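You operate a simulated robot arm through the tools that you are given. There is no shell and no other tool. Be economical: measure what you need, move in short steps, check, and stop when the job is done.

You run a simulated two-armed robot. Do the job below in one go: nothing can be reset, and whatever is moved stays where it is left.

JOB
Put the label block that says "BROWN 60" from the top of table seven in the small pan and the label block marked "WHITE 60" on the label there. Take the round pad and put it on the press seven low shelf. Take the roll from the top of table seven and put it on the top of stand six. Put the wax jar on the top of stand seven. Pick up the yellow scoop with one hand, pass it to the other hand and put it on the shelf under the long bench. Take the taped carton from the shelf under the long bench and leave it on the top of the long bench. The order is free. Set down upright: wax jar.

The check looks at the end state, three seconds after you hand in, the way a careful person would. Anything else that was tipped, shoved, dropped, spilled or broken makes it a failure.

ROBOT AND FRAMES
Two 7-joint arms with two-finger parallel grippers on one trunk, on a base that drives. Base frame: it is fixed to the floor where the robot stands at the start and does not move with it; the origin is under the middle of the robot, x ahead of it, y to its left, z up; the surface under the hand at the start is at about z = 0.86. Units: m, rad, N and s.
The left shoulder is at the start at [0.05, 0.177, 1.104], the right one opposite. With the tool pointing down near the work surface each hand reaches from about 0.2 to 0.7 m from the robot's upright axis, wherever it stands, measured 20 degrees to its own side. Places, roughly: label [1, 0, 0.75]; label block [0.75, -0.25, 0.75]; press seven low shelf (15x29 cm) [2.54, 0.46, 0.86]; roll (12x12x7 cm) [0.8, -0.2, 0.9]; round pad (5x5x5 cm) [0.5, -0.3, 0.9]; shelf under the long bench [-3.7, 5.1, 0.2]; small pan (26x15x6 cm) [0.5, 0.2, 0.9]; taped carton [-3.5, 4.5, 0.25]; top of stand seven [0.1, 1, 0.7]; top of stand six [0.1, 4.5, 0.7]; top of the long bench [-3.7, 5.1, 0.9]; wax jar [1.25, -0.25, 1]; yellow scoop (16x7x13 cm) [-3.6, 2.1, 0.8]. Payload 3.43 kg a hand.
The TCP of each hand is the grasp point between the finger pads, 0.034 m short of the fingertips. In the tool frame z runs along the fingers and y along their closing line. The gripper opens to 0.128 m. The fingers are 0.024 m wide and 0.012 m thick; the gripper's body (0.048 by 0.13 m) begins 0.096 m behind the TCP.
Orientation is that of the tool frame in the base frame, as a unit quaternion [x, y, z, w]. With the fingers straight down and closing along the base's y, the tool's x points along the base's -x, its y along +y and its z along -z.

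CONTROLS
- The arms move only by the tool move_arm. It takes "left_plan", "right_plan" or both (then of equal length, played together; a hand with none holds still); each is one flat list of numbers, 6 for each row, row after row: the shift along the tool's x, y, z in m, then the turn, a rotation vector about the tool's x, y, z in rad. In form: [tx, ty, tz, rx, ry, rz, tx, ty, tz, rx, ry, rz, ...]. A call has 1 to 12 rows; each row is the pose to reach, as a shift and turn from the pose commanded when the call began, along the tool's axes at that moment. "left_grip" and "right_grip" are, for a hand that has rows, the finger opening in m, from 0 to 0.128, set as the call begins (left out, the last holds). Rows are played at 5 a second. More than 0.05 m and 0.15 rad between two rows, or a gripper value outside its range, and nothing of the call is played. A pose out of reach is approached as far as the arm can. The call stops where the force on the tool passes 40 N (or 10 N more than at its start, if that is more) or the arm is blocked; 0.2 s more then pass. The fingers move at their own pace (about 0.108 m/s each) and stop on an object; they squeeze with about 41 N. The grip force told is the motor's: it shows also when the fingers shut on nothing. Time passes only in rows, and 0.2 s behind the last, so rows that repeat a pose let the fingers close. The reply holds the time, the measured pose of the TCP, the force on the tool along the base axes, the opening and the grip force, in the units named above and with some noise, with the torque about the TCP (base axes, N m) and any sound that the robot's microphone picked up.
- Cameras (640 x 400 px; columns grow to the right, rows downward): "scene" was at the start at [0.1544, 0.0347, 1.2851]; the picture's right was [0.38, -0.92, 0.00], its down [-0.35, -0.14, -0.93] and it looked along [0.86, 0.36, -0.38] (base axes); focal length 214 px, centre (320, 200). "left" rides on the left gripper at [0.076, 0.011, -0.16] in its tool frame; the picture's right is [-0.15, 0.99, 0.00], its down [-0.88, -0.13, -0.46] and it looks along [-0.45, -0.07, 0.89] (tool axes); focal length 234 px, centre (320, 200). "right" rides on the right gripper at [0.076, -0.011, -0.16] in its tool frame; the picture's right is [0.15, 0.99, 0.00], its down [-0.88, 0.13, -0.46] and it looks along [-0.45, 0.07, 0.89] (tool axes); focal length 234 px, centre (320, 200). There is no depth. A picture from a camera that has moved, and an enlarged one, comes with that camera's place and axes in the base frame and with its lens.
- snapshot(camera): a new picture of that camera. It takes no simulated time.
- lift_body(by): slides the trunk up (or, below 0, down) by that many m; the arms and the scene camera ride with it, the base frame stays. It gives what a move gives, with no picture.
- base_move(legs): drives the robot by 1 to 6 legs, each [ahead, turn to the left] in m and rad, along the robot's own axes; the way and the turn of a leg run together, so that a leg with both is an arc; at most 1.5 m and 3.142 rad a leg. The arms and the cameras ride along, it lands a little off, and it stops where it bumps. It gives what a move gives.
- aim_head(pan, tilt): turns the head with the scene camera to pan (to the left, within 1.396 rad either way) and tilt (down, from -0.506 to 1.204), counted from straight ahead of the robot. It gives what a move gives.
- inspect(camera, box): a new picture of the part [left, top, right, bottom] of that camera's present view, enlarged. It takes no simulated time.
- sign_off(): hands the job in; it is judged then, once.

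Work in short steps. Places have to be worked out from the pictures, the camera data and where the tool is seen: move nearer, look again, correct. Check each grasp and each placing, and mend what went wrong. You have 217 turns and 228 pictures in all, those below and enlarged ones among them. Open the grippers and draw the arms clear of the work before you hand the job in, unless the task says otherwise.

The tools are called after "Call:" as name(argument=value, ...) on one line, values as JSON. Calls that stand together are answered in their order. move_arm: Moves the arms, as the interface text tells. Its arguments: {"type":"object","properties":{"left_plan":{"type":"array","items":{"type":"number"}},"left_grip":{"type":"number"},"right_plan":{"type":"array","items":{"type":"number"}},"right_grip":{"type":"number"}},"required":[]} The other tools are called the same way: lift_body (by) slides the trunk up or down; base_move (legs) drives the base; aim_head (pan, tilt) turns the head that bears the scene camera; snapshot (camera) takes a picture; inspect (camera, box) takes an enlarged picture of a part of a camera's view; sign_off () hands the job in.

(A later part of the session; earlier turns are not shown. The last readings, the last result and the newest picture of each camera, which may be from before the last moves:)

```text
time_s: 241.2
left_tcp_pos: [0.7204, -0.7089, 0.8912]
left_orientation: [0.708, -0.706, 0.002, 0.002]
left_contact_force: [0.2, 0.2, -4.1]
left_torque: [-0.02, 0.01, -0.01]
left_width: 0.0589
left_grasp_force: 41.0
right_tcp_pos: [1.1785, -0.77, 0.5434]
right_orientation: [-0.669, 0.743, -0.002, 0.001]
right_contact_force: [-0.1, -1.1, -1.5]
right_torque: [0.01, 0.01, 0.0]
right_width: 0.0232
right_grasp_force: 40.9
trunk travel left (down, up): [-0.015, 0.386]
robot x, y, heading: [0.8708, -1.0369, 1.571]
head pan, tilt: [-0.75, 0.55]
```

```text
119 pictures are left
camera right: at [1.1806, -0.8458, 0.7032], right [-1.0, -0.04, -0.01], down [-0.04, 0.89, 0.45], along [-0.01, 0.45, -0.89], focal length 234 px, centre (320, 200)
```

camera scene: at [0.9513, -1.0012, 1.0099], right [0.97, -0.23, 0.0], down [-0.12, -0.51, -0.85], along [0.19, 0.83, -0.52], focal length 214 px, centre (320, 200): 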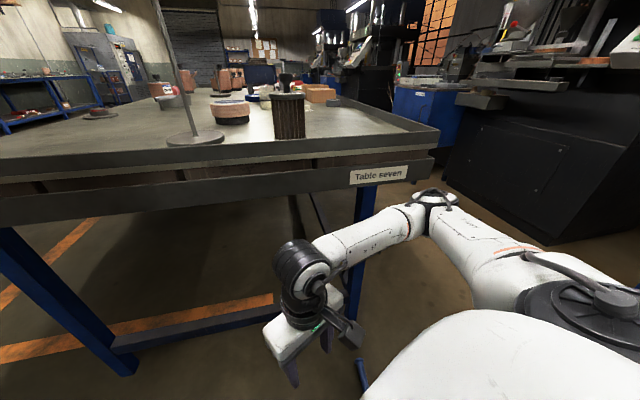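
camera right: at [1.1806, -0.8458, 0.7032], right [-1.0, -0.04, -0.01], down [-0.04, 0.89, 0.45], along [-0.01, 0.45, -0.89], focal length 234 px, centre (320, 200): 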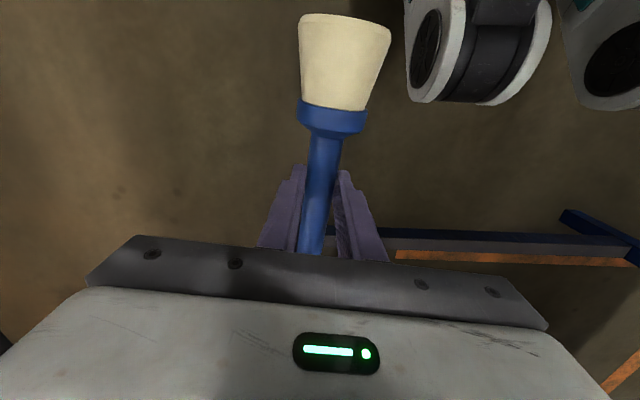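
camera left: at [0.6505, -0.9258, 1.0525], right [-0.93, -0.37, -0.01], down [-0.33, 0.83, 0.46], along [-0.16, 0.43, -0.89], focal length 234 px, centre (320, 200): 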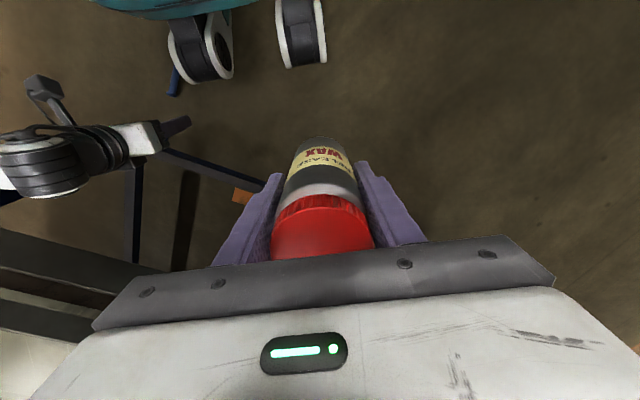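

Mallet held. I raise the trunk and the hand, then tilt the tool forward so that the mallet hangs head-down.

Call:
lift_body(by=0.26)

Call:
move_arm(right_plan=[0, 0, -0.05, 0, 0, 0, 0, 0, -0.1, 0, 0, 0, 0, 0, -0.15, 0, 0, 0, 0, 0, -0.2, 0, 0, 0, 0, 0, -0.25, 0, 0, 0, 0, 0, -0.28, 0, 0, 0])

Call:
move_arm(right_plan=[0, 0, 0, 0, -0.147, 0, 0, 0, 0, 0, -0.294, 0, 0, 0, 0, 0, -0.441, 0, 0, 0, 0, 0, -0.588, 0, 0, 0, 0, 0, -0.735, 0, 0, 0, 0, 0, -0.882, 0, 0, 0, 0, 0, -1.029, 0, 0, 0, 0, 0, -1.176, 0, 0, 0, 0, 0, -1.323, 0, 0, 0, 0, 0, -1.47, 0, 0, 0, 0, 0, -1.616, 0, 0, 0, 0, 0, -1.616, 0])

Call:
aim_head(pan=-0.4, tilt=0.5)

Call:
snapshot(camera="scene")

```text
time_s: 243.9
left_tcp_pos: [0.7203, -0.7086, 1.1508]
left_orientation: [0.708, -0.706, 0.002, 0.002]
left_contact_force: [-0.2, 0.4, -4.6]
left_torque: [-0.03, 0.02, 0.01]
left_width: 0.0589
left_grasp_force: 40.5
right_tcp_pos: [1.1776, -0.7698, 0.8028]
right_orientation: [-0.669, 0.744, -0.003, 0.001]
right_contact_force: [-0.1, 0.0, -1.4]
right_torque: [0.02, 0.01, -0.02]
right_width: 0.0234
right_grasp_force: 40.7
trunk travel left (down, up): [-0.275, 0.126]
robot x, y, heading: [0.8683, -1.0391, 1.573]
head pan, tilt: [-0.75, 0.55]
```

```text
time_s: 245.3
left_tcp_pos: [0.7194, -0.708, 1.1508]
left_orientation: [0.707, -0.707, 0.003, 0.002]
left_contact_force: [0.1, 0.3, -5.0]
left_torque: [-0.09, 0.04, -0.02]
left_width: 0.0586
left_grasp_force: 41.1
right_tcp_pos: [1.1772, -0.7697, 1.0655]
right_orientation: [-0.668, 0.743, -0.034, -0.027]
right_contact_force: [0.8, -0.1, 4.4]
right_torque: [0.25, 0.07, 0.01]
right_width: 0.0235
right_grasp_force: 41.1
trunk travel left (down, up): [-0.275, 0.126]
robot x, y, heading: [0.8678, -1.0377, 1.572]
head pan, tilt: [-0.75, 0.55]
```

```text
time_s: 247.9
left_tcp_pos: [0.7208, -0.707, 1.1506]
left_orientation: [0.708, -0.706, 0.001, 0.002]
left_contact_force: [0.6, 0.6, -2.5]
left_torque: [-0.05, 0.01, 0.0]
left_width: 0.0587
left_grasp_force: 41.2
right_tcp_pos: [1.3318, -0.8367, 1.1847]
right_orientation: [-0.463, 0.528, 0.48, 0.526]
right_contact_force: [-0.6, 0.4, -1.4]
right_torque: [0.01, -0.01, 0.0]
right_width: 0.0235
right_grasp_force: 41.3
right hand out of reach, approached as far as the arm can: row 4, 5, 6, 7, 8, 9, 10, 11, 12
trunk travel left (down, up): [-0.275, 0.126]
robot x, y, heading: [0.8647, -1.0377, 1.574]
head pan, tilt: [-0.75, 0.55]
```

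```text
time_s: 248.7
left_tcp_pos: [0.7204, -0.7084, 1.1507]
left_orientation: [0.708, -0.706, 0.002, 0.002]
left_contact_force: [0.1, -0.3, -5.0]
left_torque: [0.0, 0.02, -0.02]
left_width: 0.0587
left_grasp_force: 41.2
right_tcp_pos: [1.3309, -0.8377, 1.186]
right_orientation: [-0.463, 0.528, 0.48, 0.526]
right_contact_force: [0.2, -0.1, -2.1]
right_torque: [-0.01, 0.02, -0.02]
right_width: 0.0236
right_grasp_force: 41.1
trunk travel left (down, up): [-0.275, 0.126]
robot x, y, heading: [0.8684, -1.0379, 1.575]
head pan, tilt: [-0.4, 0.499]
```

```text
118 pictures are left
camera scene: at [0.9022, -0.885, 1.2745], right [0.92, -0.39, 0.0], down [-0.19, -0.44, -0.88], along [0.34, 0.81, -0.48], focal length 214 px, centre (320, 200)
```

scene: 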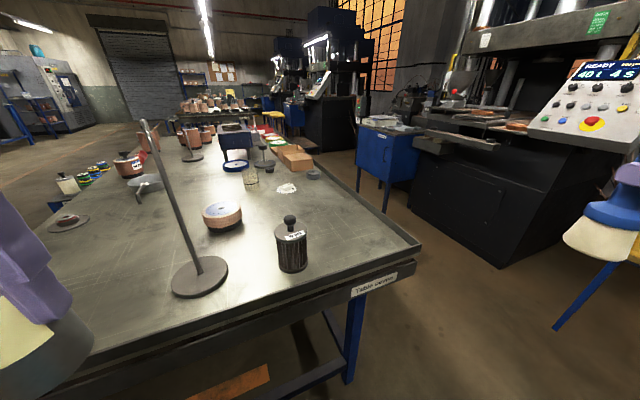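

The mallet now hangs head-down, tool pointing +y. I move forward toward its old place, staying high.

Call:
move_arm(right_plan=[0, -0.01, 0.045, 0, 0, 0, 0, -0.02, 0.09, 0, 0, 0, -0.01, -0.03, 0.13, 0, 0, 0, -0.02, -0.046, 0.17, 0, 0, 0, -0.02, -0.046, 0.176, 0, 0, 0, -0.02, -0.046, 0.176, 0, 0, 0])

Call:
snapshot(camera="scene")

```text
time_s: 250.1
left_tcp_pos: [0.7219, -0.7082, 1.152]
left_orientation: [0.708, -0.706, 0.002, 0.002]
left_contact_force: [0.1, -0.3, -4.9]
left_torque: [-0.01, 0.01, -0.02]
left_width: 0.0585
left_grasp_force: 41.1
right_tcp_pos: [1.3883, -0.6659, 1.2054]
right_orientation: [-0.464, 0.513, 0.482, 0.538]
right_contact_force: [-0.7, -0.2, -1.5]
right_torque: [-0.04, -0.01, 0.0]
right_width: 0.0234
right_grasp_force: 41.2
right hand out of reach, approached as far as the arm can: row 1, 2
trunk travel left (down, up): [-0.275, 0.126]
robot x, y, heading: [0.87, -1.0339, 1.57]
head pan, tilt: [-0.4, 0.499]
```

```text
117 pictures are left
camera scene: at [0.9022, -0.8849, 1.2745], right [0.92, -0.39, 0.0], down [-0.19, -0.44, -0.88], along [0.34, 0.81, -0.48], focal length 214 px, centre (320, 200)
```

scene: 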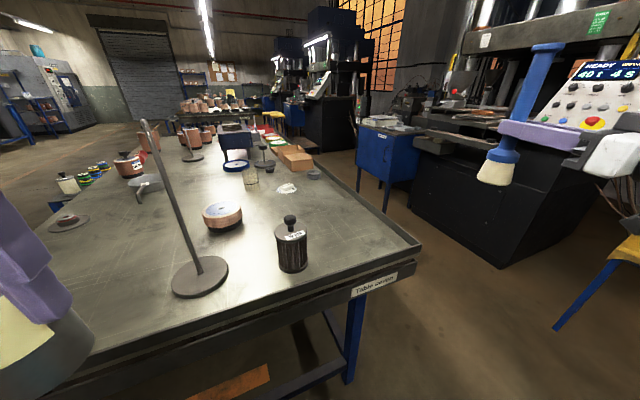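

The reference equals the measured pose, so now I go to above the old spot (1.243,−0.484 for the TCP), at z≈1.145.

Call:
move_arm(right_plan=[0.0, 0.027, 0.027, 0, 0, 0, 0.01, 0.054, 0.054, 0, 0, 0, 0.02, 0.082, 0.082, 0, 0, 0, 0.035, 0.109, 0.109, 0, 0, 0, 0.05, 0.136, 0.136, 0, 0, 0, 0.066, 0.1635, 0.163, 0, 0, 0, 0.066, 0.1635, 0.163, 0, 0, 0])

Call:
snapshot(camera="scene")

Call:
snapshot(camera="right")

```text
time_s: 251.7
left_tcp_pos: [0.7217, -0.7096, 1.1522]
left_orientation: [0.708, -0.706, 0.001, 0.001]
left_contact_force: [-0.2, -1.6, -4.0]
left_torque: [0.03, -0.01, -0.02]
left_width: 0.0585
left_grasp_force: 40.4
right_tcp_pos: [1.2612, -0.5035, 1.1758]
right_orientation: [-0.467, 0.514, 0.48, 0.536]
right_contact_force: [0.7, -0.7, -1.7]
right_torque: [-0.02, -0.01, 0.03]
right_width: 0.0232
right_grasp_force: 40.9
right hand out of reach, approached as far as the arm can: row 5, 6, 7
trunk travel left (down, up): [-0.275, 0.126]
robot x, y, heading: [0.8693, -1.037, 1.574]
head pan, tilt: [-0.4, 0.499]
```

```text
116 pictures are left
camera scene: at [0.9021, -0.8864, 1.2749], right [0.92, -0.39, 0.0], down [-0.19, -0.44, -0.88], along [0.34, 0.81, -0.48], focal length 214 px, centre (320, 200)
```

scene: 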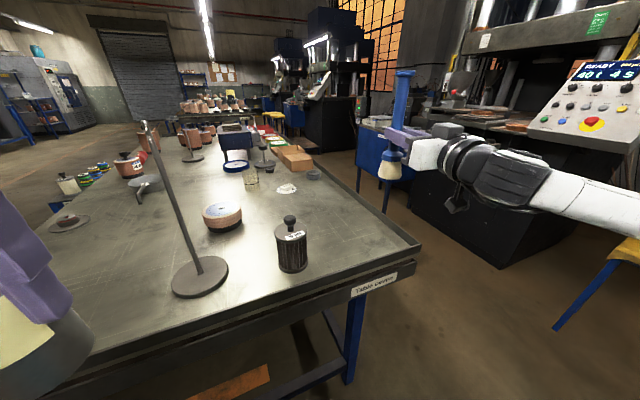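

```text
115 pictures are left
camera right: at [1.2562, -0.6609, 1.0939], right [-0.98, 0.11, -0.15], down [-0.19, -0.47, 0.86], along [0.02, 0.88, 0.48], focal length 234 px, centre (320, 200)
```

right: 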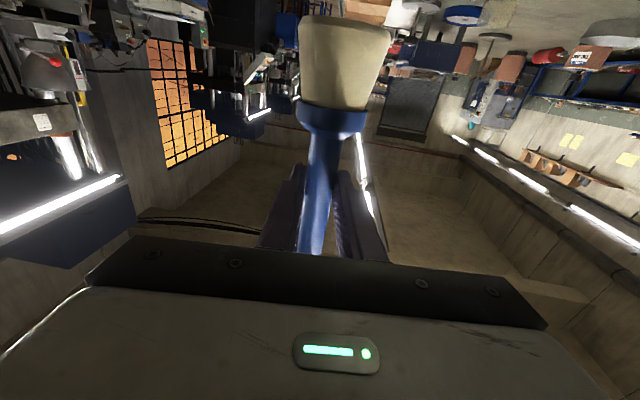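

I'm at the edge of reach; I draw the jar hand back and drive 0.09 m closer.

Call:
move_arm(left_plan=[0.04, 0, 0, 0, 0, 0, 0.08, 0, 0, 0, 0, 0, 0.11, 0, 0, 0, 0, 0], right_plan=[0, 0, -0.03, 0, 0, 0, 0, 0, -0.06, 0, 0, 0, 0, 0, -0.09, 0, 0, 0])

Call:
base_move(legs=[[0.09, 0]])

```text
time_s: 252.5
left_tcp_pos: [0.7186, -0.8198, 1.1528]
left_orientation: [0.709, -0.706, 0.001, 0.001]
left_contact_force: [0.2, 0.1, -4.1]
left_torque: [0.0, -0.01, -0.03]
left_width: 0.0587
left_grasp_force: 40.7
right_tcp_pos: [1.2588, -0.5731, 1.1761]
right_orientation: [-0.464, 0.513, 0.481, 0.538]
right_contact_force: [-0.5, -0.3, -1.0]
right_torque: [-0.01, -0.03, 0.01]
right_width: 0.0231
right_grasp_force: 41.1
right hand out of reach, approached as far as the arm can: row 3
trunk travel left (down, up): [-0.275, 0.126]
robot x, y, heading: [0.8686, -1.0385, 1.571]
head pan, tilt: [-0.4, 0.499]
```

```text
time_s: 253.7
left_tcp_pos: [0.7191, -0.7275, 1.1522]
left_orientation: [0.707, -0.707, 0.002, 0.002]
left_contact_force: [-0.7, 0.8, -4.4]
left_torque: [-0.06, 0.01, 0.0]
left_width: 0.0586
left_grasp_force: 40.9
right_tcp_pos: [1.2594, -0.4819, 1.1761]
right_orientation: [-0.464, 0.514, 0.481, 0.538]
right_contact_force: [0.1, 0.9, -1.7]
right_torque: [-0.01, -0.02, 0.03]
right_width: 0.0235
right_grasp_force: 41.0
trunk travel left (down, up): [-0.275, 0.126]
robot x, y, heading: [0.8693, -0.9537, 1.569]
head pan, tilt: [-0.4, 0.499]
```

Directly above the old place now. I lower to z≈1.0 and check.

Call:
move_arm(right_plan=[0.044, 0.005, 0, 0, 0, 0, 0.088, 0.01, 0, 0, 0, 0, 0.132, 0.016, 0, 0, 0, 0, 0.17, 0.016, 0, 0, 0, 0, 0.17, 0.016, 0, 0, 0, 0])

Call:
inspect(camera="scene", box=[260, 100, 500, 300])

```text
time_s: 254.8
left_tcp_pos: [0.719, -0.7279, 1.1524]
left_orientation: [0.708, -0.706, 0.001, 0.001]
left_contact_force: [-0.7, 0.1, -3.8]
left_torque: [-0.03, 0.0, 0.0]
left_width: 0.0586
left_grasp_force: 40.8
right_tcp_pos: [1.2748, -0.5035, 1.0319]
right_orientation: [-0.465, 0.514, 0.481, 0.538]
right_contact_force: [-1.0, 0.3, -0.8]
right_torque: [-0.03, 0.03, 0.02]
right_width: 0.0234
right_grasp_force: 41.3
right hand out of reach, approached as far as the arm can: row 1, 2, 3, 4, 5
trunk travel left (down, up): [-0.275, 0.126]
robot x, y, heading: [0.8687, -0.9495, 1.572]
head pan, tilt: [-0.4, 0.499]
```

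```text
2.00 times, centred on (380, 200) of scene
camera zoom: at [0.9021, -0.7946, 1.2745], right [0.92, -0.39, 0.0], down [-0.19, -0.44, -0.88], along [0.34, 0.81, -0.48], focal length 429 px, centre (200, 200)
```

zoom: 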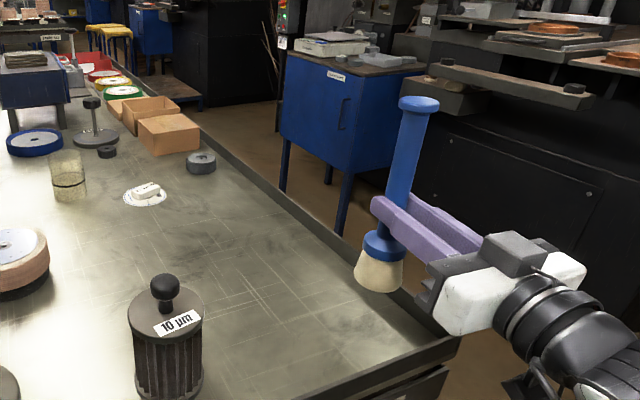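

The arm is at its limit with the spot so far to the right. I raise the mallet, turn the base 0.4 rad to the right so the place is more in front, and try again.

Call:
move_arm(right_plan=[-0.04, 0, -0.02, 0, 0, 0, -0.08, 0, -0.04, 0, 0, 0, -0.12, 0, -0.06, 0, 0, 0])

Call:
base_move(legs=[[0, -0.4]])

```text
time_s: 255.7
left_tcp_pos: [0.7193, -0.7271, 1.153]
left_orientation: [0.707, -0.707, 0.002, 0.002]
left_contact_force: [-0.7, 0.2, -3.8]
left_torque: [-0.02, 0.01, -0.02]
left_width: 0.0585
left_grasp_force: 40.6
right_tcp_pos: [1.3183, -0.5415, 1.1657]
right_orientation: [-0.466, 0.513, 0.482, 0.536]
right_contact_force: [-0.5, -0.7, -1.2]
right_torque: [-0.03, 0.01, 0.05]
right_width: 0.0231
right_grasp_force: 41.3
right hand out of reach, approached as far as the arm can: row 1, 2, 3
trunk travel left (down, up): [-0.275, 0.126]
robot x, y, heading: [0.8697, -0.9498, 1.577]
head pan, tilt: [-0.4, 0.499]
```

```text
time_s: 257.3
left_tcp_pos: [0.8182, -0.6878, 1.1516]
left_orientation: [-0.551, 0.834, -0.002, -0.001]
left_contact_force: [0.6, -0.1, -3.3]
left_torque: [-0.02, 0.01, -0.02]
left_width: 0.0586
left_grasp_force: 40.8
right_tcp_pos: [1.4414, -0.7503, 1.1659]
right_orientation: [-0.352, 0.596, 0.364, 0.623]
right_contact_force: [-0.3, 0.3, -0.2]
right_torque: [0.0, 0.03, 0.02]
right_width: 0.0233
right_grasp_force: 40.8
trunk travel left (down, up): [-0.275, 0.126]
robot x, y, heading: [0.8643, -0.9503, 1.167]
head pan, tilt: [-0.4, 0.499]
```

I move the mallet back to above its old place with the new heading.

Call:
move_arm(right_plan=[0, 0.039, 0.017, 0, 0, 0, 0, 0.078, 0.033, 0, 0, 0, 0, 0.118, 0.05, 0, 0, 0, 0, 0.157, 0.067, 0, 0, 0, 0, 0.196, 0.083, 0, 0, 0, 0, 0.235, 0.1, 0, 0, 0, 0, 0.274, 0.116, 0, 0, 0, 0.004, 0.3135, 0.133, 0, 0, 0, 0.004, 0.3135, 0.133, 0, 0, 0])

Call:
inspect(camera="scene", box=[200, 60, 500, 300])

```text
time_s: 259.3
left_tcp_pos: [0.8179, -0.6867, 1.1519]
left_orientation: [-0.551, 0.834, 0.0, -0.003]
left_contact_force: [0.0, -0.4, -4.6]
left_torque: [-0.01, 0.02, -0.01]
left_width: 0.0587
left_grasp_force: 41.2
right_tcp_pos: [1.2314, -0.479, 1.166]
right_orientation: [-0.352, 0.596, 0.364, 0.623]
right_contact_force: [-0.4, 0.3, -1.1]
right_torque: [-0.03, 0.04, 0.01]
right_width: 0.0233
right_grasp_force: 40.8
right hand out of reach, approached as far as the arm can: row 1, 2, 3, 4, 5
trunk travel left (down, up): [-0.275, 0.126]
robot x, y, heading: [0.8688, -0.949, 1.166]
head pan, tilt: [-0.4, 0.499]
```

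```text
1.67 times, centred on (350, 180) of scene
camera zoom: at [0.9603, -0.8213, 1.2745], right [0.69, -0.72, 0.0], down [-0.34, -0.33, -0.88], along [0.63, 0.61, -0.48], focal length 358 px, centre (270, 233)
```

zoom: 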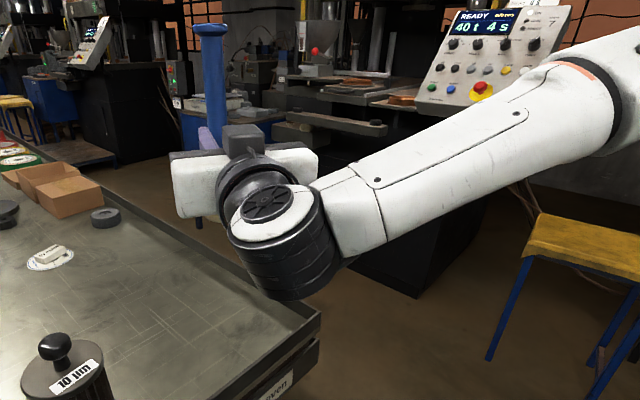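

In reach now. I lower 0.17 m.

Call:
move_arm(right_plan=[0.04, 0, 0, 0, 0, 0, 0.08, 0, 0, 0, 0, 0, 0.12, 0, 0, 0, 0, 0, 0.16, 0, 0, 0, 0, 0, 0.17, 0, 0, 0, 0, 0, 0.17, 0, 0, 0, 0, 0])

Call:
snapshot(camera="right")

Call:
inspect(camera="scene", box=[200, 60, 500, 300])

```text
time_s: 260.7
left_tcp_pos: [0.8177, -0.6865, 1.1525]
left_orientation: [-0.551, 0.834, 0.0, -0.001]
left_contact_force: [0.3, -0.3, -4.7]
left_torque: [-0.02, -0.01, 0.02]
left_width: 0.0586
left_grasp_force: 41.4
right_tcp_pos: [1.214, -0.4705, 1.0116]
right_orientation: [-0.352, 0.598, 0.363, 0.623]
right_contact_force: [-0.3, -0.1, -1.1]
right_torque: [-0.01, 0.01, 0.0]
right_width: 0.0232
right_grasp_force: 41.0
right hand out of reach, approached as far as the arm can: row 3, 4, 5, 6
trunk travel left (down, up): [-0.275, 0.126]
robot x, y, heading: [0.8683, -0.9461, 1.168]
head pan, tilt: [-0.4, 0.499]
```

```text
112 pictures are left
camera right: at [1.1475, -0.6124, 0.9294], right [-0.86, 0.49, -0.15], down [-0.36, -0.36, 0.86], along [0.37, 0.79, 0.48], focal length 234 px, centre (320, 200)
```

right: 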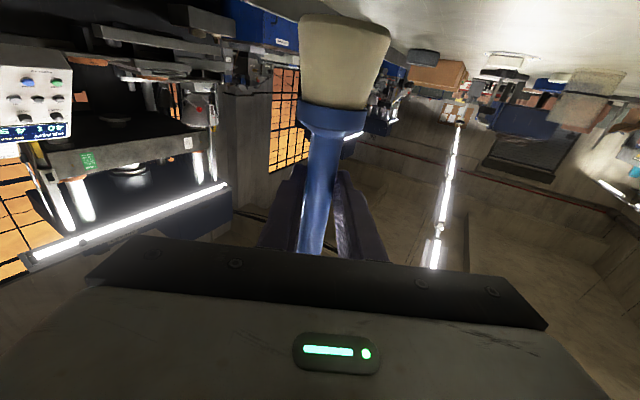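

```text
1.67 times, centred on (350, 180) of scene
camera zoom: at [0.9599, -0.8209, 1.2745], right [0.69, -0.72, 0.0], down [-0.34, -0.33, -0.88], along [0.63, 0.61, -0.48], focal length 358 px, centre (270, 233)
```

zoom: 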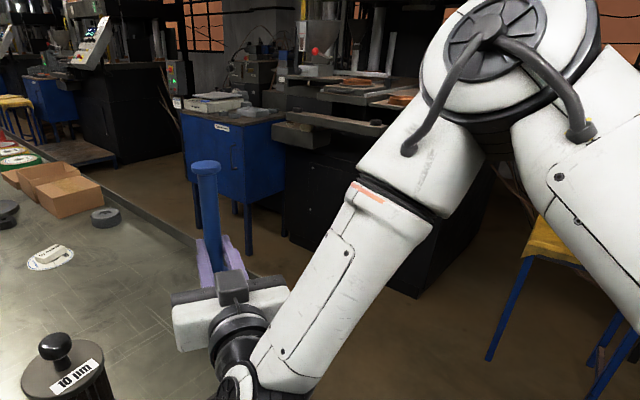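

Arm limit at z 1.01; I lower the trunk 2.5 cm instead and shift 2 cm sideways to hit the original spot.

Call:
lift_body(by=-0.025)

Call:
move_arm(right_plan=[0, -0.021, 0, 0, 0, 0, 0, -0.021, 0, 0, 0, 0])

Call:
snapshot(camera="right")

```text
time_s: 261.4
left_tcp_pos: [0.818, -0.6877, 1.1272]
left_orientation: [-0.552, 0.834, 0.0, -0.001]
left_contact_force: [0.0, -1.2, -4.8]
left_torque: [-0.03, 0.02, 0.0]
left_width: 0.0587
left_grasp_force: 40.7
right_tcp_pos: [1.2145, -0.4713, 0.9864]
right_orientation: [-0.351, 0.599, 0.361, 0.623]
right_contact_force: [0.6, 0.2, -1.9]
right_torque: [-0.05, 0.03, -0.03]
right_width: 0.0232
right_grasp_force: 40.6
trunk travel left (down, up): [-0.25, 0.151]
robot x, y, heading: [0.8674, -0.9453, 1.169]
head pan, tilt: [-0.4, 0.499]
```

```text
time_s: 262.0
left_tcp_pos: [0.8185, -0.6881, 1.1274]
left_orientation: [-0.552, 0.834, -0.001, -0.001]
left_contact_force: [0.0, -0.8, -4.4]
left_torque: [-0.06, 0.05, -0.03]
left_width: 0.0586
left_grasp_force: 40.8
right_tcp_pos: [1.2203, -0.4773, 0.9922]
right_orientation: [-0.35, 0.599, 0.36, 0.624]
right_contact_force: [0.3, 0.2, -0.4]
right_torque: [-0.02, -0.01, 0.01]
right_width: 0.0231
right_grasp_force: 40.6
right hand out of reach, approached as far as the arm can: row 1, 2
trunk travel left (down, up): [-0.25, 0.151]
robot x, y, heading: [0.869, -0.9448, 1.168]
head pan, tilt: [-0.4, 0.499]
```

```text
110 pictures are left
camera right: at [1.1518, -0.6196, 0.9118], right [-0.86, 0.5, -0.15], down [-0.36, -0.36, 0.86], along [0.37, 0.79, 0.48], focal length 234 px, centre (320, 200)
```

right: 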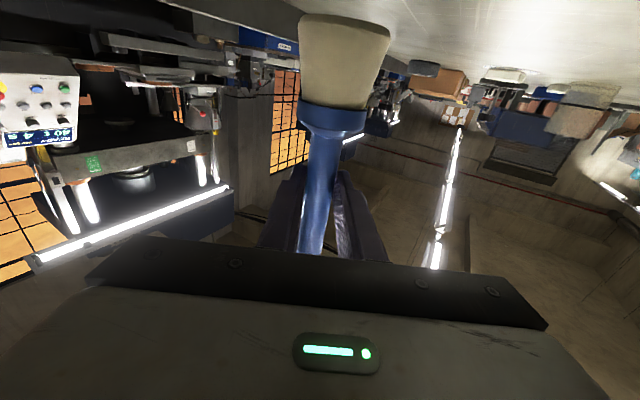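

Within about 1 cm of the original place. I lower the trunk further in small steps until the head touches.

Call:
lift_body(by=-0.012)

Call:
lift_body(by=-0.006)

Call:
inspect(camera="right", box=[220, 0, 440, 140])

```text
time_s: 262.6
left_tcp_pos: [0.8173, -0.6874, 1.1159]
left_orientation: [-0.551, 0.835, -0.001, -0.001]
left_contact_force: [0.1, 0.4, -5.2]
left_torque: [-0.02, 0.03, 0.01]
left_width: 0.0586
left_grasp_force: 41.3
right_tcp_pos: [1.2198, -0.4787, 0.9799]
right_orientation: [-0.349, 0.6, 0.359, 0.624]
right_contact_force: [-0.1, 0.4, -1.6]
right_torque: [-0.04, 0.05, -0.02]
right_width: 0.0231
right_grasp_force: 41.2
trunk travel left (down, up): [-0.238, 0.163]
robot x, y, heading: [0.866, -0.9477, 1.167]
head pan, tilt: [-0.4, 0.499]
```

```text
time_s: 263.1
left_tcp_pos: [0.8182, -0.6866, 1.1097]
left_orientation: [-0.551, 0.835, -0.001, -0.001]
left_contact_force: [0.4, 0.3, -4.4]
left_torque: [-0.07, 0.04, 0.0]
left_width: 0.0587
left_grasp_force: 41.2
right_tcp_pos: [1.2195, -0.4776, 0.9751]
right_orientation: [-0.35, 0.6, 0.36, 0.623]
right_contact_force: [0.1, -0.8, -1.7]
right_torque: [-0.03, 0.03, 0.0]
right_width: 0.0232
right_grasp_force: 40.9
trunk travel left (down, up): [-0.232, 0.169]
robot x, y, heading: [0.87, -0.9483, 1.168]
head pan, tilt: [-0.4, 0.499]
```

```text
2.86 times, centred on (330, 70) of right
camera zoom: at [1.1518, -0.6196, 0.8938], right [-0.86, 0.5, -0.15], down [-0.36, -0.36, 0.86], along [0.37, 0.79, 0.48], focal length 669 px, centre (291, 571)
```

zoom: 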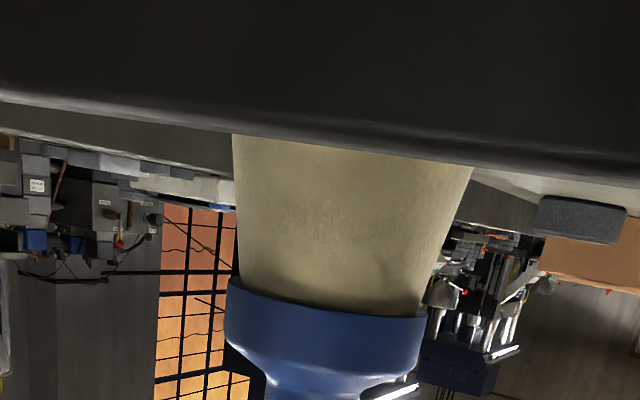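

Nearly down (the lip hides the bottom). Two more 4 mm steps.

Call:
lift_body(by=-0.004)

Call:
lift_body(by=-0.004)

```text
time_s: 263.6
left_tcp_pos: [0.8174, -0.6857, 1.1055]
left_orientation: [-0.551, 0.834, -0.001, -0.002]
left_contact_force: [0.5, 0.2, -3.7]
left_torque: [0.01, 0.0, 0.02]
left_width: 0.0585
left_grasp_force: 40.5
right_tcp_pos: [1.2201, -0.4779, 0.9709]
right_orientation: [-0.351, 0.599, 0.361, 0.623]
right_contact_force: [-0.3, 0.8, -1.7]
right_torque: [-0.03, 0.02, -0.03]
right_width: 0.0232
right_grasp_force: 40.9
trunk travel left (down, up): [-0.228, 0.173]
robot x, y, heading: [0.8656, -0.9477, 1.162]
head pan, tilt: [-0.4, 0.499]
```

```text
time_s: 264.2
left_tcp_pos: [0.8172, -0.6881, 1.1024]
left_orientation: [-0.551, 0.834, -0.001, -0.001]
left_contact_force: [0.3, 0.8, -3.8]
left_torque: [-0.05, 0.02, 0.0]
left_width: 0.0587
left_grasp_force: 40.7
right_tcp_pos: [1.2196, -0.4771, 0.9668]
right_orientation: [-0.351, 0.599, 0.361, 0.623]
right_contact_force: [0.0, 0.5, -0.4]
right_torque: [0.03, 0.0, 0.01]
right_width: 0.0232
right_grasp_force: 40.7
trunk travel left (down, up): [-0.224, 0.177]
robot x, y, heading: [0.8748, -0.9504, 1.167]
head pan, tilt: [-0.4, 0.499]
```

Call:
lift_body(by=-0.003)

Call:
inspect(camera="scene", box=[200, 60, 500, 300])

```text
time_s: 264.7
left_tcp_pos: [0.817, -0.6888, 1.099]
left_orientation: [-0.551, 0.835, -0.001, -0.001]
left_contact_force: [0.3, 0.3, -4.6]
left_torque: [-0.03, 0.0, 0.0]
left_width: 0.0585
left_grasp_force: 41.0
right_tcp_pos: [1.2186, -0.4792, 0.9675]
right_orientation: [-0.348, 0.598, 0.361, 0.625]
right_contact_force: [-0.9, -2.1, 9.4]
right_torque: [0.2, -0.09, -0.05]
right_width: 0.0233
right_grasp_force: 41.2
trunk travel left (down, up): [-0.221, 0.18]
robot x, y, heading: [0.8654, -0.9421, 1.17]
head pan, tilt: [-0.4, 0.499]
```

```text
1.67 times, centred on (350, 180) of scene
camera zoom: at [0.9594, -0.822, 1.2208], right [0.69, -0.72, 0.0], down [-0.34, -0.33, -0.88], along [0.63, 0.61, -0.48], focal length 358 px, centre (270, 233)
```

zoom: 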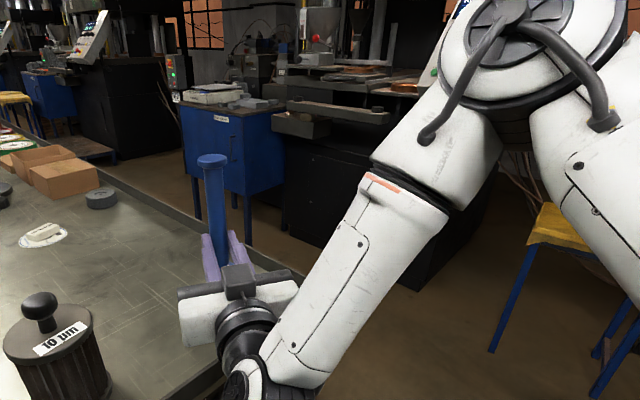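

Contact on the table. I open the fingers and withdraw straight back.

Call:
move_arm(right_plan=[0, 0, 0, 0, 0, 0, 0, 0, 0, 0, 0, 0, 0, 0, -0.03, 0, 0, 0, 0, 0, -0.07, 0, 0, 0, 0, 0, -0.11, 0, 0, 0], right_grip=0.06)

Call:
snapshot(camera="scene")

Call:
snapshot(camera="right")

```text
time_s: 265.9
left_tcp_pos: [0.8163, -0.6864, 1.0987]
left_orientation: [-0.551, 0.834, -0.001, -0.001]
left_contact_force: [-0.2, -0.3, -4.5]
left_torque: [-0.02, 0.0, -0.01]
left_width: 0.0586
left_grasp_force: 40.6
right_tcp_pos: [1.1669, -0.5739, 0.9582]
right_orientation: [-0.35, 0.599, 0.359, 0.624]
right_contact_force: [-0.2, 0.3, -1.0]
right_torque: [-0.02, 0.0, 0.0]
right_width: 0.0602
right_grasp_force: 0.0
trunk travel left (down, up): [-0.221, 0.18]
robot x, y, heading: [0.8667, -0.9464, 1.171]
head pan, tilt: [-0.4, 0.499]
```

```text
107 pictures are left
camera scene: at [0.9591, -0.8211, 1.2206], right [0.69, -0.72, 0.0], down [-0.34, -0.33, -0.88], along [0.63, 0.61, -0.48], focal length 214 px, centre (320, 200)
```

scene: 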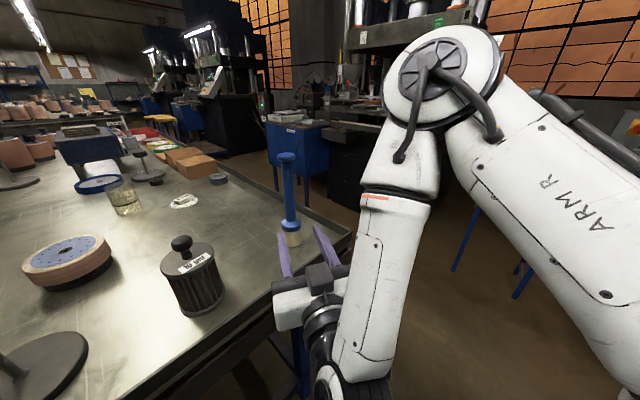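

```text
106 pictures are left
camera right: at [1.0989, -0.7154, 0.8777], right [-0.86, 0.49, -0.15], down [-0.36, -0.36, 0.86], along [0.37, 0.79, 0.48], focal length 234 px, centre (320, 200)
```

right: 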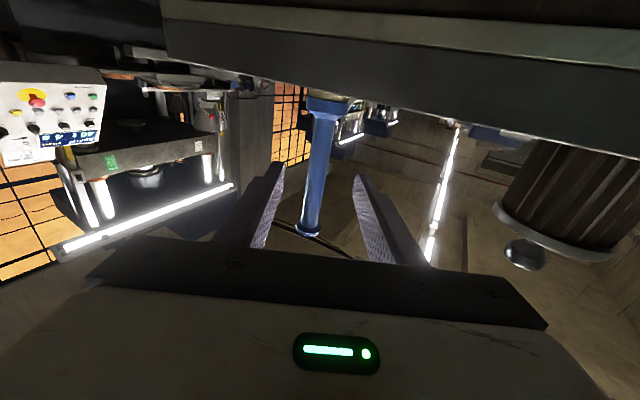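

The mallet stands upright again in its place. Next the roll. I back off, raise the trunk and bring the right tool back to vertical.

Call:
base_move(legs=[[-0.12, 0]])

Call:
lift_body(by=0.1)

Call:
move_arm(right_plan=[-0.03, 0, 0, 0, 0.147, 0, -0.06, 0, 0, 0, 0.294, 0, -0.09, 0.0, 0, 0, 0.441, 0, -0.1, 0, 0, 0, 0.588, 0, -0.1, 0, 0, 0, 0.735, 0, -0.1, 0, 0, 0, 0.882, 0, -0.1, 0, 0, 0, 1.029, 0, -0.1, 0, 0, 0, 1.176, 0, -0.1, 0, 0, 0, 1.323, 0, -0.1, 0, 0, 0, 1.47, 0, -0.1, 0, 0, 0, 1.614, 0], right_grip=0.128)

Call:
snapshot(camera="scene")

```text
time_s: 267.1
left_tcp_pos: [0.7691, -0.8003, 1.0983]
left_orientation: [-0.551, 0.835, 0.0, -0.002]
left_contact_force: [0.8, -0.4, -4.5]
left_torque: [0.01, -0.01, 0.02]
left_width: 0.0587
left_grasp_force: 41.4
right_tcp_pos: [1.1185, -0.687, 0.9593]
right_orientation: [-0.349, 0.6, 0.359, 0.623]
right_contact_force: [0.2, -0.6, 0.2]
right_torque: [-0.04, -0.01, 0.0]
right_width: 0.0598
right_grasp_force: 0.0
trunk travel left (down, up): [-0.221, 0.18]
robot x, y, heading: [0.8215, -1.0603, 1.165]
head pan, tilt: [-0.4, 0.499]
```

```text
time_s: 268.5
left_tcp_pos: [0.7698, -0.7992, 1.1983]
left_orientation: [-0.55, 0.835, 0.0, -0.002]
left_contact_force: [0.5, 0.2, -4.0]
left_torque: [0.0, 0.01, 0.01]
left_width: 0.0589
left_grasp_force: 41.0
right_tcp_pos: [1.12, -0.6863, 1.0586]
right_orientation: [-0.349, 0.6, 0.359, 0.624]
right_contact_force: [0.3, 0.1, 0.4]
right_torque: [0.0, 0.02, 0.0]
right_width: 0.06
right_grasp_force: 0.0
trunk travel left (down, up): [-0.321, 0.08]
robot x, y, heading: [0.8226, -1.0655, 1.165]
head pan, tilt: [-0.4, 0.499]
```

```text
time_s: 270.9
left_tcp_pos: [0.7698, -0.7994, 1.1972]
left_orientation: [-0.55, 0.835, -0.002, -0.003]
left_contact_force: [-0.5, 0.8, -4.1]
left_torque: [-0.01, 0.0, 0.0]
left_width: 0.0587
left_grasp_force: 40.9
right_tcp_pos: [1.1177, -0.6882, 1.1582]
right_orientation: [-0.501, 0.865, -0.005, -0.003]
right_contact_force: [0.1, 0.4, 0.3]
right_torque: [-0.03, -0.01, -0.04]
right_width: 0.128
right_grasp_force: 0.1
trunk travel left (down, up): [-0.321, 0.08]
robot x, y, heading: [0.8201, -1.0608, 1.167]
head pan, tilt: [-0.4, 0.499]
```

```text
105 pictures are left
camera scene: at [0.9119, -0.9333, 1.3204], right [0.69, -0.72, 0.0], down [-0.35, -0.33, -0.88], along [0.63, 0.61, -0.48], focal length 214 px, centre (320, 200)
```

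scene: 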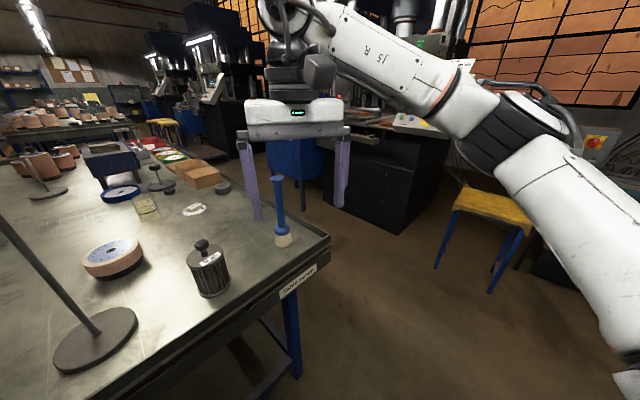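

I raise the right hand well above the mallet and lamp level, then drive to (1.0,−0.83) facing the roll.

Call:
move_arm(right_plan=[0.02, 0, -0.045, 0, 0, 0, 0.04, 0, -0.09, 0, 0, 0, 0.05, 0, -0.13, 0, 0, 0])

Call:
base_move(legs=[[0, -0.26], [0.28, 0], [0, 0.95]])

Call:
aim_head(pan=0, tilt=0.75)

Call:
snapshot(camera="scene")

Call:
snapshot(camera="right")

```text
time_s: 271.7
left_tcp_pos: [0.769, -0.8003, 1.1987]
left_orientation: [-0.55, 0.835, -0.001, -0.002]
left_contact_force: [0.3, -0.6, -4.7]
left_torque: [-0.03, -0.02, -0.02]
left_width: 0.0586
left_grasp_force: 41.1
right_tcp_pos: [1.0906, -0.7317, 1.2944]
right_orientation: [-0.501, 0.865, -0.004, -0.001]
right_contact_force: [-0.7, -0.8, 0.2]
right_torque: [0.01, 0.0, -0.04]
right_width: 0.1281
right_grasp_force: 0.1
trunk travel left (down, up): [-0.321, 0.08]
robot x, y, heading: [0.8176, -1.0582, 1.168]
head pan, tilt: [-0.4, 0.499]
```

```text
time_s: 276.9
left_tcp_pos: [0.787, -0.6697, 1.1979]
left_orientation: [0.797, -0.604, 0.001, 0.001]
left_contact_force: [0.2, -0.5, -3.4]
left_torque: [-0.06, -0.02, 0.01]
left_width: 0.0585
left_grasp_force: 40.7
right_tcp_pos: [0.9946, -0.4152, 1.2924]
right_orientation: [0.76, -0.649, 0.005, 0.0]
right_contact_force: [0.0, -0.2, 0.1]
right_torque: [0.0, -0.03, 0.01]
right_width: 0.1279
right_grasp_force: 0.2
trunk travel left (down, up): [-0.321, 0.08]
robot x, y, heading: [0.9888, -0.8428, 1.846]
head pan, tilt: [-0.4, 0.499]
```

```text
time_s: 277.8
left_tcp_pos: [0.7881, -0.6712, 1.199]
left_orientation: [0.797, -0.604, 0.001, 0.001]
left_contact_force: [0.5, 1.1, -3.6]
left_torque: [-0.04, -0.01, -0.02]
left_width: 0.0586
left_grasp_force: 41.5
right_tcp_pos: [0.995, -0.4148, 1.2937]
right_orientation: [0.761, -0.649, 0.005, 0.001]
right_contact_force: [0.0, 0.0, -0.4]
right_torque: [0.0, 0.02, -0.02]
right_width: 0.128
right_grasp_force: 0.2
trunk travel left (down, up): [-0.321, 0.08]
robot x, y, heading: [0.9904, -0.8391, 1.848]
head pan, tilt: [0.0, 0.75]
```

```text
104 pictures are left
camera scene: at [0.9475, -0.6955, 1.2986], right [0.96, 0.27, 0.0], down [0.18, -0.66, -0.73], along [-0.2, 0.7, -0.68], focal length 214 px, centre (320, 200)
```

scene: 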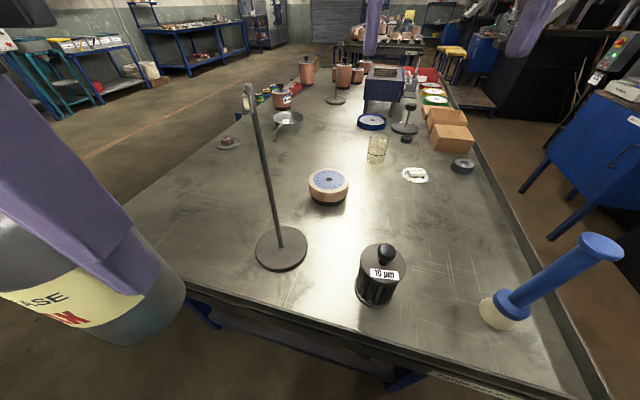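

```text
103 pictures are left
camera right: at [1.0169, -0.4864, 1.4533], right [-0.95, -0.3, 0.0], down [-0.27, 0.85, 0.45], along [-0.13, 0.43, -0.89], focal length 234 px, centre (320, 200)
```

right: 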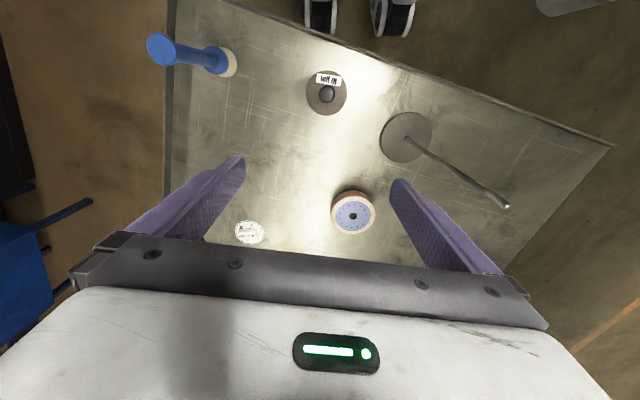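

The lamp pole is at (0.777,−0.43) up to z 1.21; roll at about (0.843,−0.225). I bring the open right hand above the roll.

Call:
move_arm(right_plan=[-0.035, 0.02, 0, 0, 0, 0, -0.07, 0.04, 0, 0, 0, 0, -0.106, 0.06, 0, 0, 0, 0, -0.141, 0.08, 0, 0, 0, 0, -0.176, 0.1, 0, 0, 0, 0, -0.212, 0.12, 0, 0, 0, 0, -0.212, 0.12, 0.045, 0, 0, 0, -0.212, 0.12, 0.09, 0, 0, 0, -0.212, 0.12, 0.135, 0, 0, 0, -0.212, 0.12, 0.18, 0, 0, 0, -0.212, 0.12, 0.2, 0, 0, 0])

Call:
snapshot(camera="right")

Call:
inspect(camera="scene", box=[230, 80, 430, 240])

```text
time_s: 280.2
left_tcp_pos: [0.7868, -0.6701, 1.1985]
left_orientation: [0.797, -0.603, 0.001, 0.001]
left_contact_force: [-0.9, 0.1, -4.2]
left_torque: [0.04, -0.06, 0.04]
left_width: 0.0587
left_grasp_force: 40.9
right_tcp_pos: [0.8678, -0.2565, 1.0919]
right_orientation: [0.761, -0.649, 0.003, 0.0]
right_contact_force: [0.5, -0.4, 0.7]
right_torque: [0.01, -0.05, -0.01]
right_width: 0.1282
right_grasp_force: 0.0
right hand out of reach, approached as far as the arm can: row 3, 4, 5, 6, 7, 8, 9, 10, 11
trunk travel left (down, up): [-0.321, 0.08]
robot x, y, heading: [0.9898, -0.8434, 1.842]
head pan, tilt: [0.0, 0.75]
```

```text
102 pictures are left
camera right: at [0.89, -0.3291, 1.2531], right [-0.95, -0.3, 0.0], down [-0.27, 0.85, 0.45], along [-0.13, 0.43, -0.89], focal length 234 px, centre (320, 200)
```

right: 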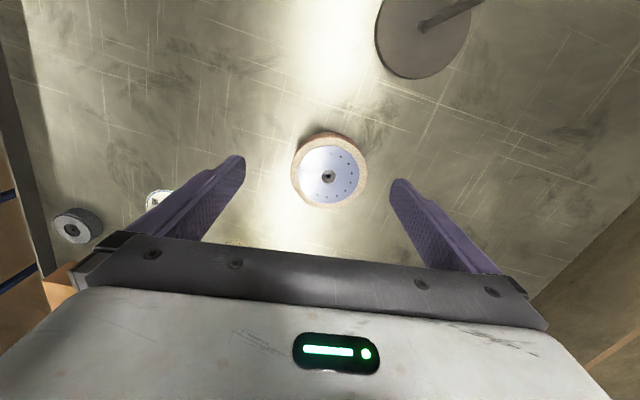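

```text
2.50 times, centred on (330, 160) of scene
camera zoom: at [0.9469, -0.6965, 1.2987], right [0.96, 0.27, 0.0], down [0.18, -0.66, -0.73], along [-0.2, 0.7, -0.68], focal length 536 px, centre (295, 300)
```

zoom: 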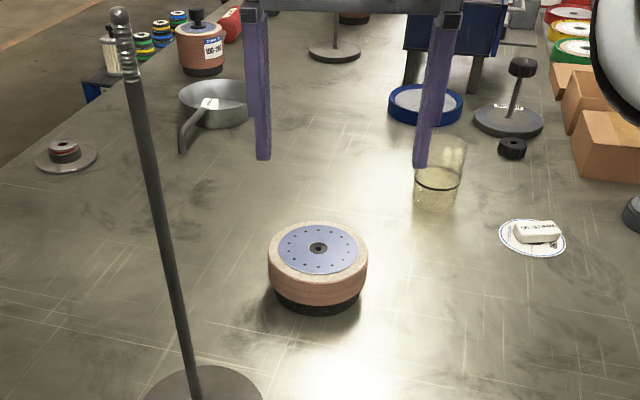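

The arm is slightly short and the roll's diameter is about 11.5 cm. I raise and move the hand right, turn the base left 0.28 rad (right shoulder comes nearer), then approach again.

Call:
move_arm(right_plan=[0.0, 0, -0.045, 0, 0, 0, 0.01, -0.01, -0.09, 0, 0, 0, 0.02, -0.04, -0.12, 0, 0, 0, 0.03, -0.08, -0.14, 0, 0, 0, 0.04, -0.12, -0.15, 0, 0, 0, 0.057, -0.163, -0.16, 0, 0, 0])

Call:
base_move(legs=[[0.02, 0.28]])

Call:
snapshot(camera="right")

```text
time_s: 281.6
left_tcp_pos: [0.7885, -0.6695, 1.1991]
left_orientation: [0.797, -0.604, 0.001, 0.001]
left_contact_force: [0.3, 0.8, -4.5]
left_torque: [-0.03, -0.01, -0.03]
left_width: 0.0586
left_grasp_force: 41.2
right_tcp_pos: [1.043, -0.2926, 1.2541]
right_orientation: [0.761, -0.649, 0.003, 0.001]
right_contact_force: [-0.5, 0.4, -0.5]
right_torque: [-0.02, 0.03, 0.0]
right_width: 0.1278
right_grasp_force: 0.0
right hand out of reach, approached as far as the arm can: row 1, 2, 3
trunk travel left (down, up): [-0.321, 0.08]
robot x, y, heading: [0.9907, -0.8443, 1.848]
head pan, tilt: [0.0, 0.75]
```

```text
time_s: 282.9
left_tcp_pos: [0.7393, -0.7128, 1.1982]
left_orientation: [0.871, -0.491, 0.003, 0.001]
left_contact_force: [-0.7, 0.1, -3.3]
left_torque: [-0.03, -0.07, -0.01]
left_width: 0.0585
left_grasp_force: 41.8
right_tcp_pos: [0.8831, -0.281, 1.2541]
right_orientation: [0.842, -0.539, 0.004, 0.0]
right_contact_force: [-0.1, 0.0, -0.2]
right_torque: [0.02, -0.03, 0.04]
right_width: 0.128
right_grasp_force: 0.0
trunk travel left (down, up): [-0.321, 0.08]
robot x, y, heading: [0.9814, -0.8224, 2.113]
head pan, tilt: [0.0, 0.75]
```

```text
100 pictures are left
camera right: at [0.9238, -0.3448, 1.4144], right [-0.84, -0.55, 0.0], down [-0.49, 0.75, 0.45], along [-0.24, 0.38, -0.89], focal length 234 px, centre (320, 200)
```

right: 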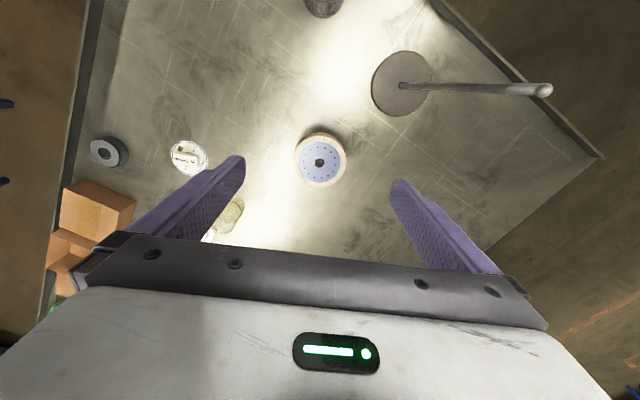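

Now I move over (0.840,−0.218) and down to z≈1.06.

Call:
move_arm(right_plan=[-0.035, 0.006, 0, 0, 0, 0, -0.075, 0.0127, 0, 0, 0, 0, -0.075, 0.0127, 0.045, 0, 0, 0, -0.075, 0.0127, 0.09, 0, 0, 0, -0.075, 0.0127, 0.135, 0, 0, 0, -0.075, 0.0127, 0.18, 0, 0, 0, -0.075, 0.0127, 0.195, 0, 0, 0, -0.075, 0.0127, 0.195, 0, 0, 0])

Call:
snapshot(camera="right")

Call:
snapshot(camera="scene")

```text
time_s: 284.7
left_tcp_pos: [0.7412, -0.7125, 1.1986]
left_orientation: [0.871, -0.492, 0.003, 0.0]
left_contact_force: [-0.3, 0.4, -4.1]
left_torque: [-0.03, 0.0, 0.02]
left_width: 0.0586
left_grasp_force: 41.1
right_tcp_pos: [0.8414, -0.2187, 1.0601]
right_orientation: [0.841, -0.541, 0.004, -0.001]
right_contact_force: [-0.4, -0.3, -0.2]
right_torque: [0.05, -0.04, 0.01]
right_width: 0.128
right_grasp_force: 0.1
right hand out of reach, approached as far as the arm can: row 1, 2, 3
trunk travel left (down, up): [-0.321, 0.08]
robot x, y, heading: [0.9826, -0.8265, 2.117]
head pan, tilt: [0.0, 0.75]
```

```text
99 pictures are left
camera right: at [0.881, -0.2816, 1.2203], right [-0.84, -0.55, 0.0], down [-0.49, 0.75, 0.45], along [-0.24, 0.38, -0.89], focal length 234 px, centre (320, 200)
```

right: 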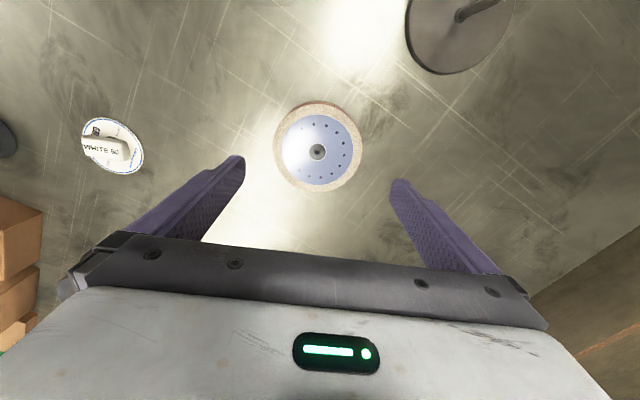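

```text
98 pictures are left
camera scene: at [0.9019, -0.6945, 1.2985], right [0.86, 0.52, 0.0], down [0.35, -0.58, -0.73], along [-0.38, 0.63, -0.68], focal length 214 px, centre (320, 200)
```

scene: 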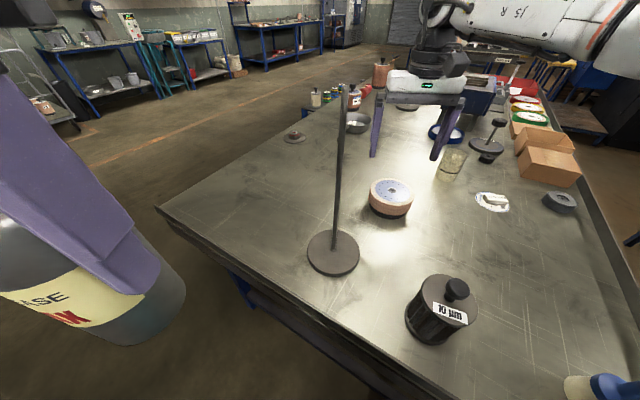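

The roll's hole is 3–4 mm off the tool axis. I correct and go lower for a finer check.

Call:
move_arm(right_plan=[-0.006, -0.003, 0.02, 0, 0, 0, -0.006, -0.003, 0.06, 0, 0, 0, -0.006, -0.003, 0.075, 0, 0, 0, -0.006, -0.003, 0.075, 0, 0, 0])

Call:
inspect(camera="right", box=[200, 80, 440, 230])

Call:
inspect(camera="scene", box=[320, 60, 500, 240])

```text
time_s: 285.7
left_tcp_pos: [0.7408, -0.7136, 1.1982]
left_orientation: [0.871, -0.49, 0.002, 0.001]
left_contact_force: [0.5, -0.3, -4.4]
left_torque: [-0.02, -0.02, 0.0]
left_width: 0.0586
left_grasp_force: 41.0
right_tcp_pos: [0.8405, -0.2142, 0.9868]
right_orientation: [0.841, -0.541, 0.004, 0.0]
right_contact_force: [-0.7, 0.0, -0.3]
right_torque: [0.01, 0.0, 0.0]
right_width: 0.128
right_grasp_force: 0.0
trunk travel left (down, up): [-0.321, 0.08]
robot x, y, heading: [0.9792, -0.8258, 2.111]
head pan, tilt: [0.0, 0.75]
```

```text
2.67 times, centred on (320, 155) of right
camera zoom: at [0.8813, -0.2774, 1.1467], right [-0.84, -0.55, 0.0], down [-0.49, 0.75, 0.45], along [-0.24, 0.38, -0.89], focal length 624 px, centre (320, 320)
```

zoom: 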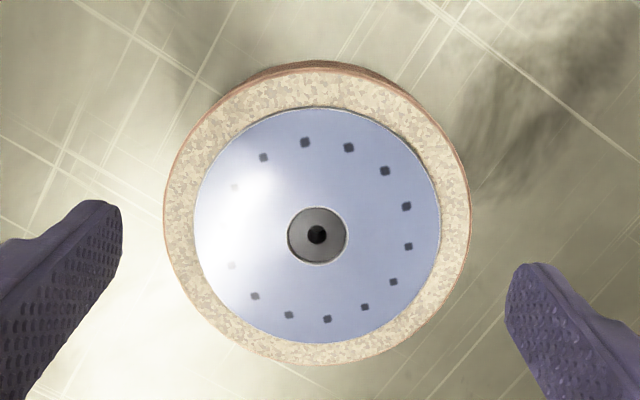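

```text
2.22 times, centred on (410, 150) of scene
camera zoom: at [0.9018, -0.6945, 1.2985], right [0.86, 0.52, 0.0], down [0.35, -0.58, -0.73], along [-0.38, 0.63, -0.68], focal length 477 px, centre (120, 311)
```

zoom: 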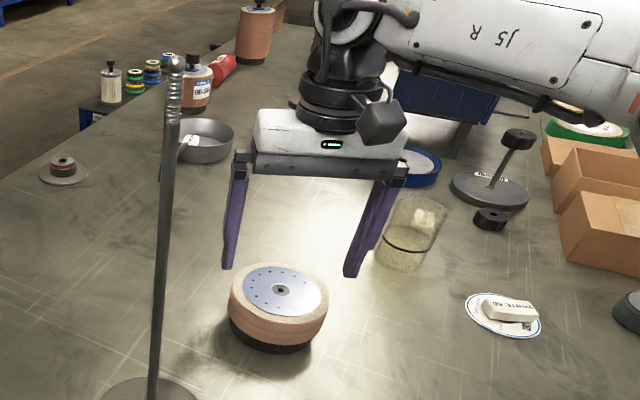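

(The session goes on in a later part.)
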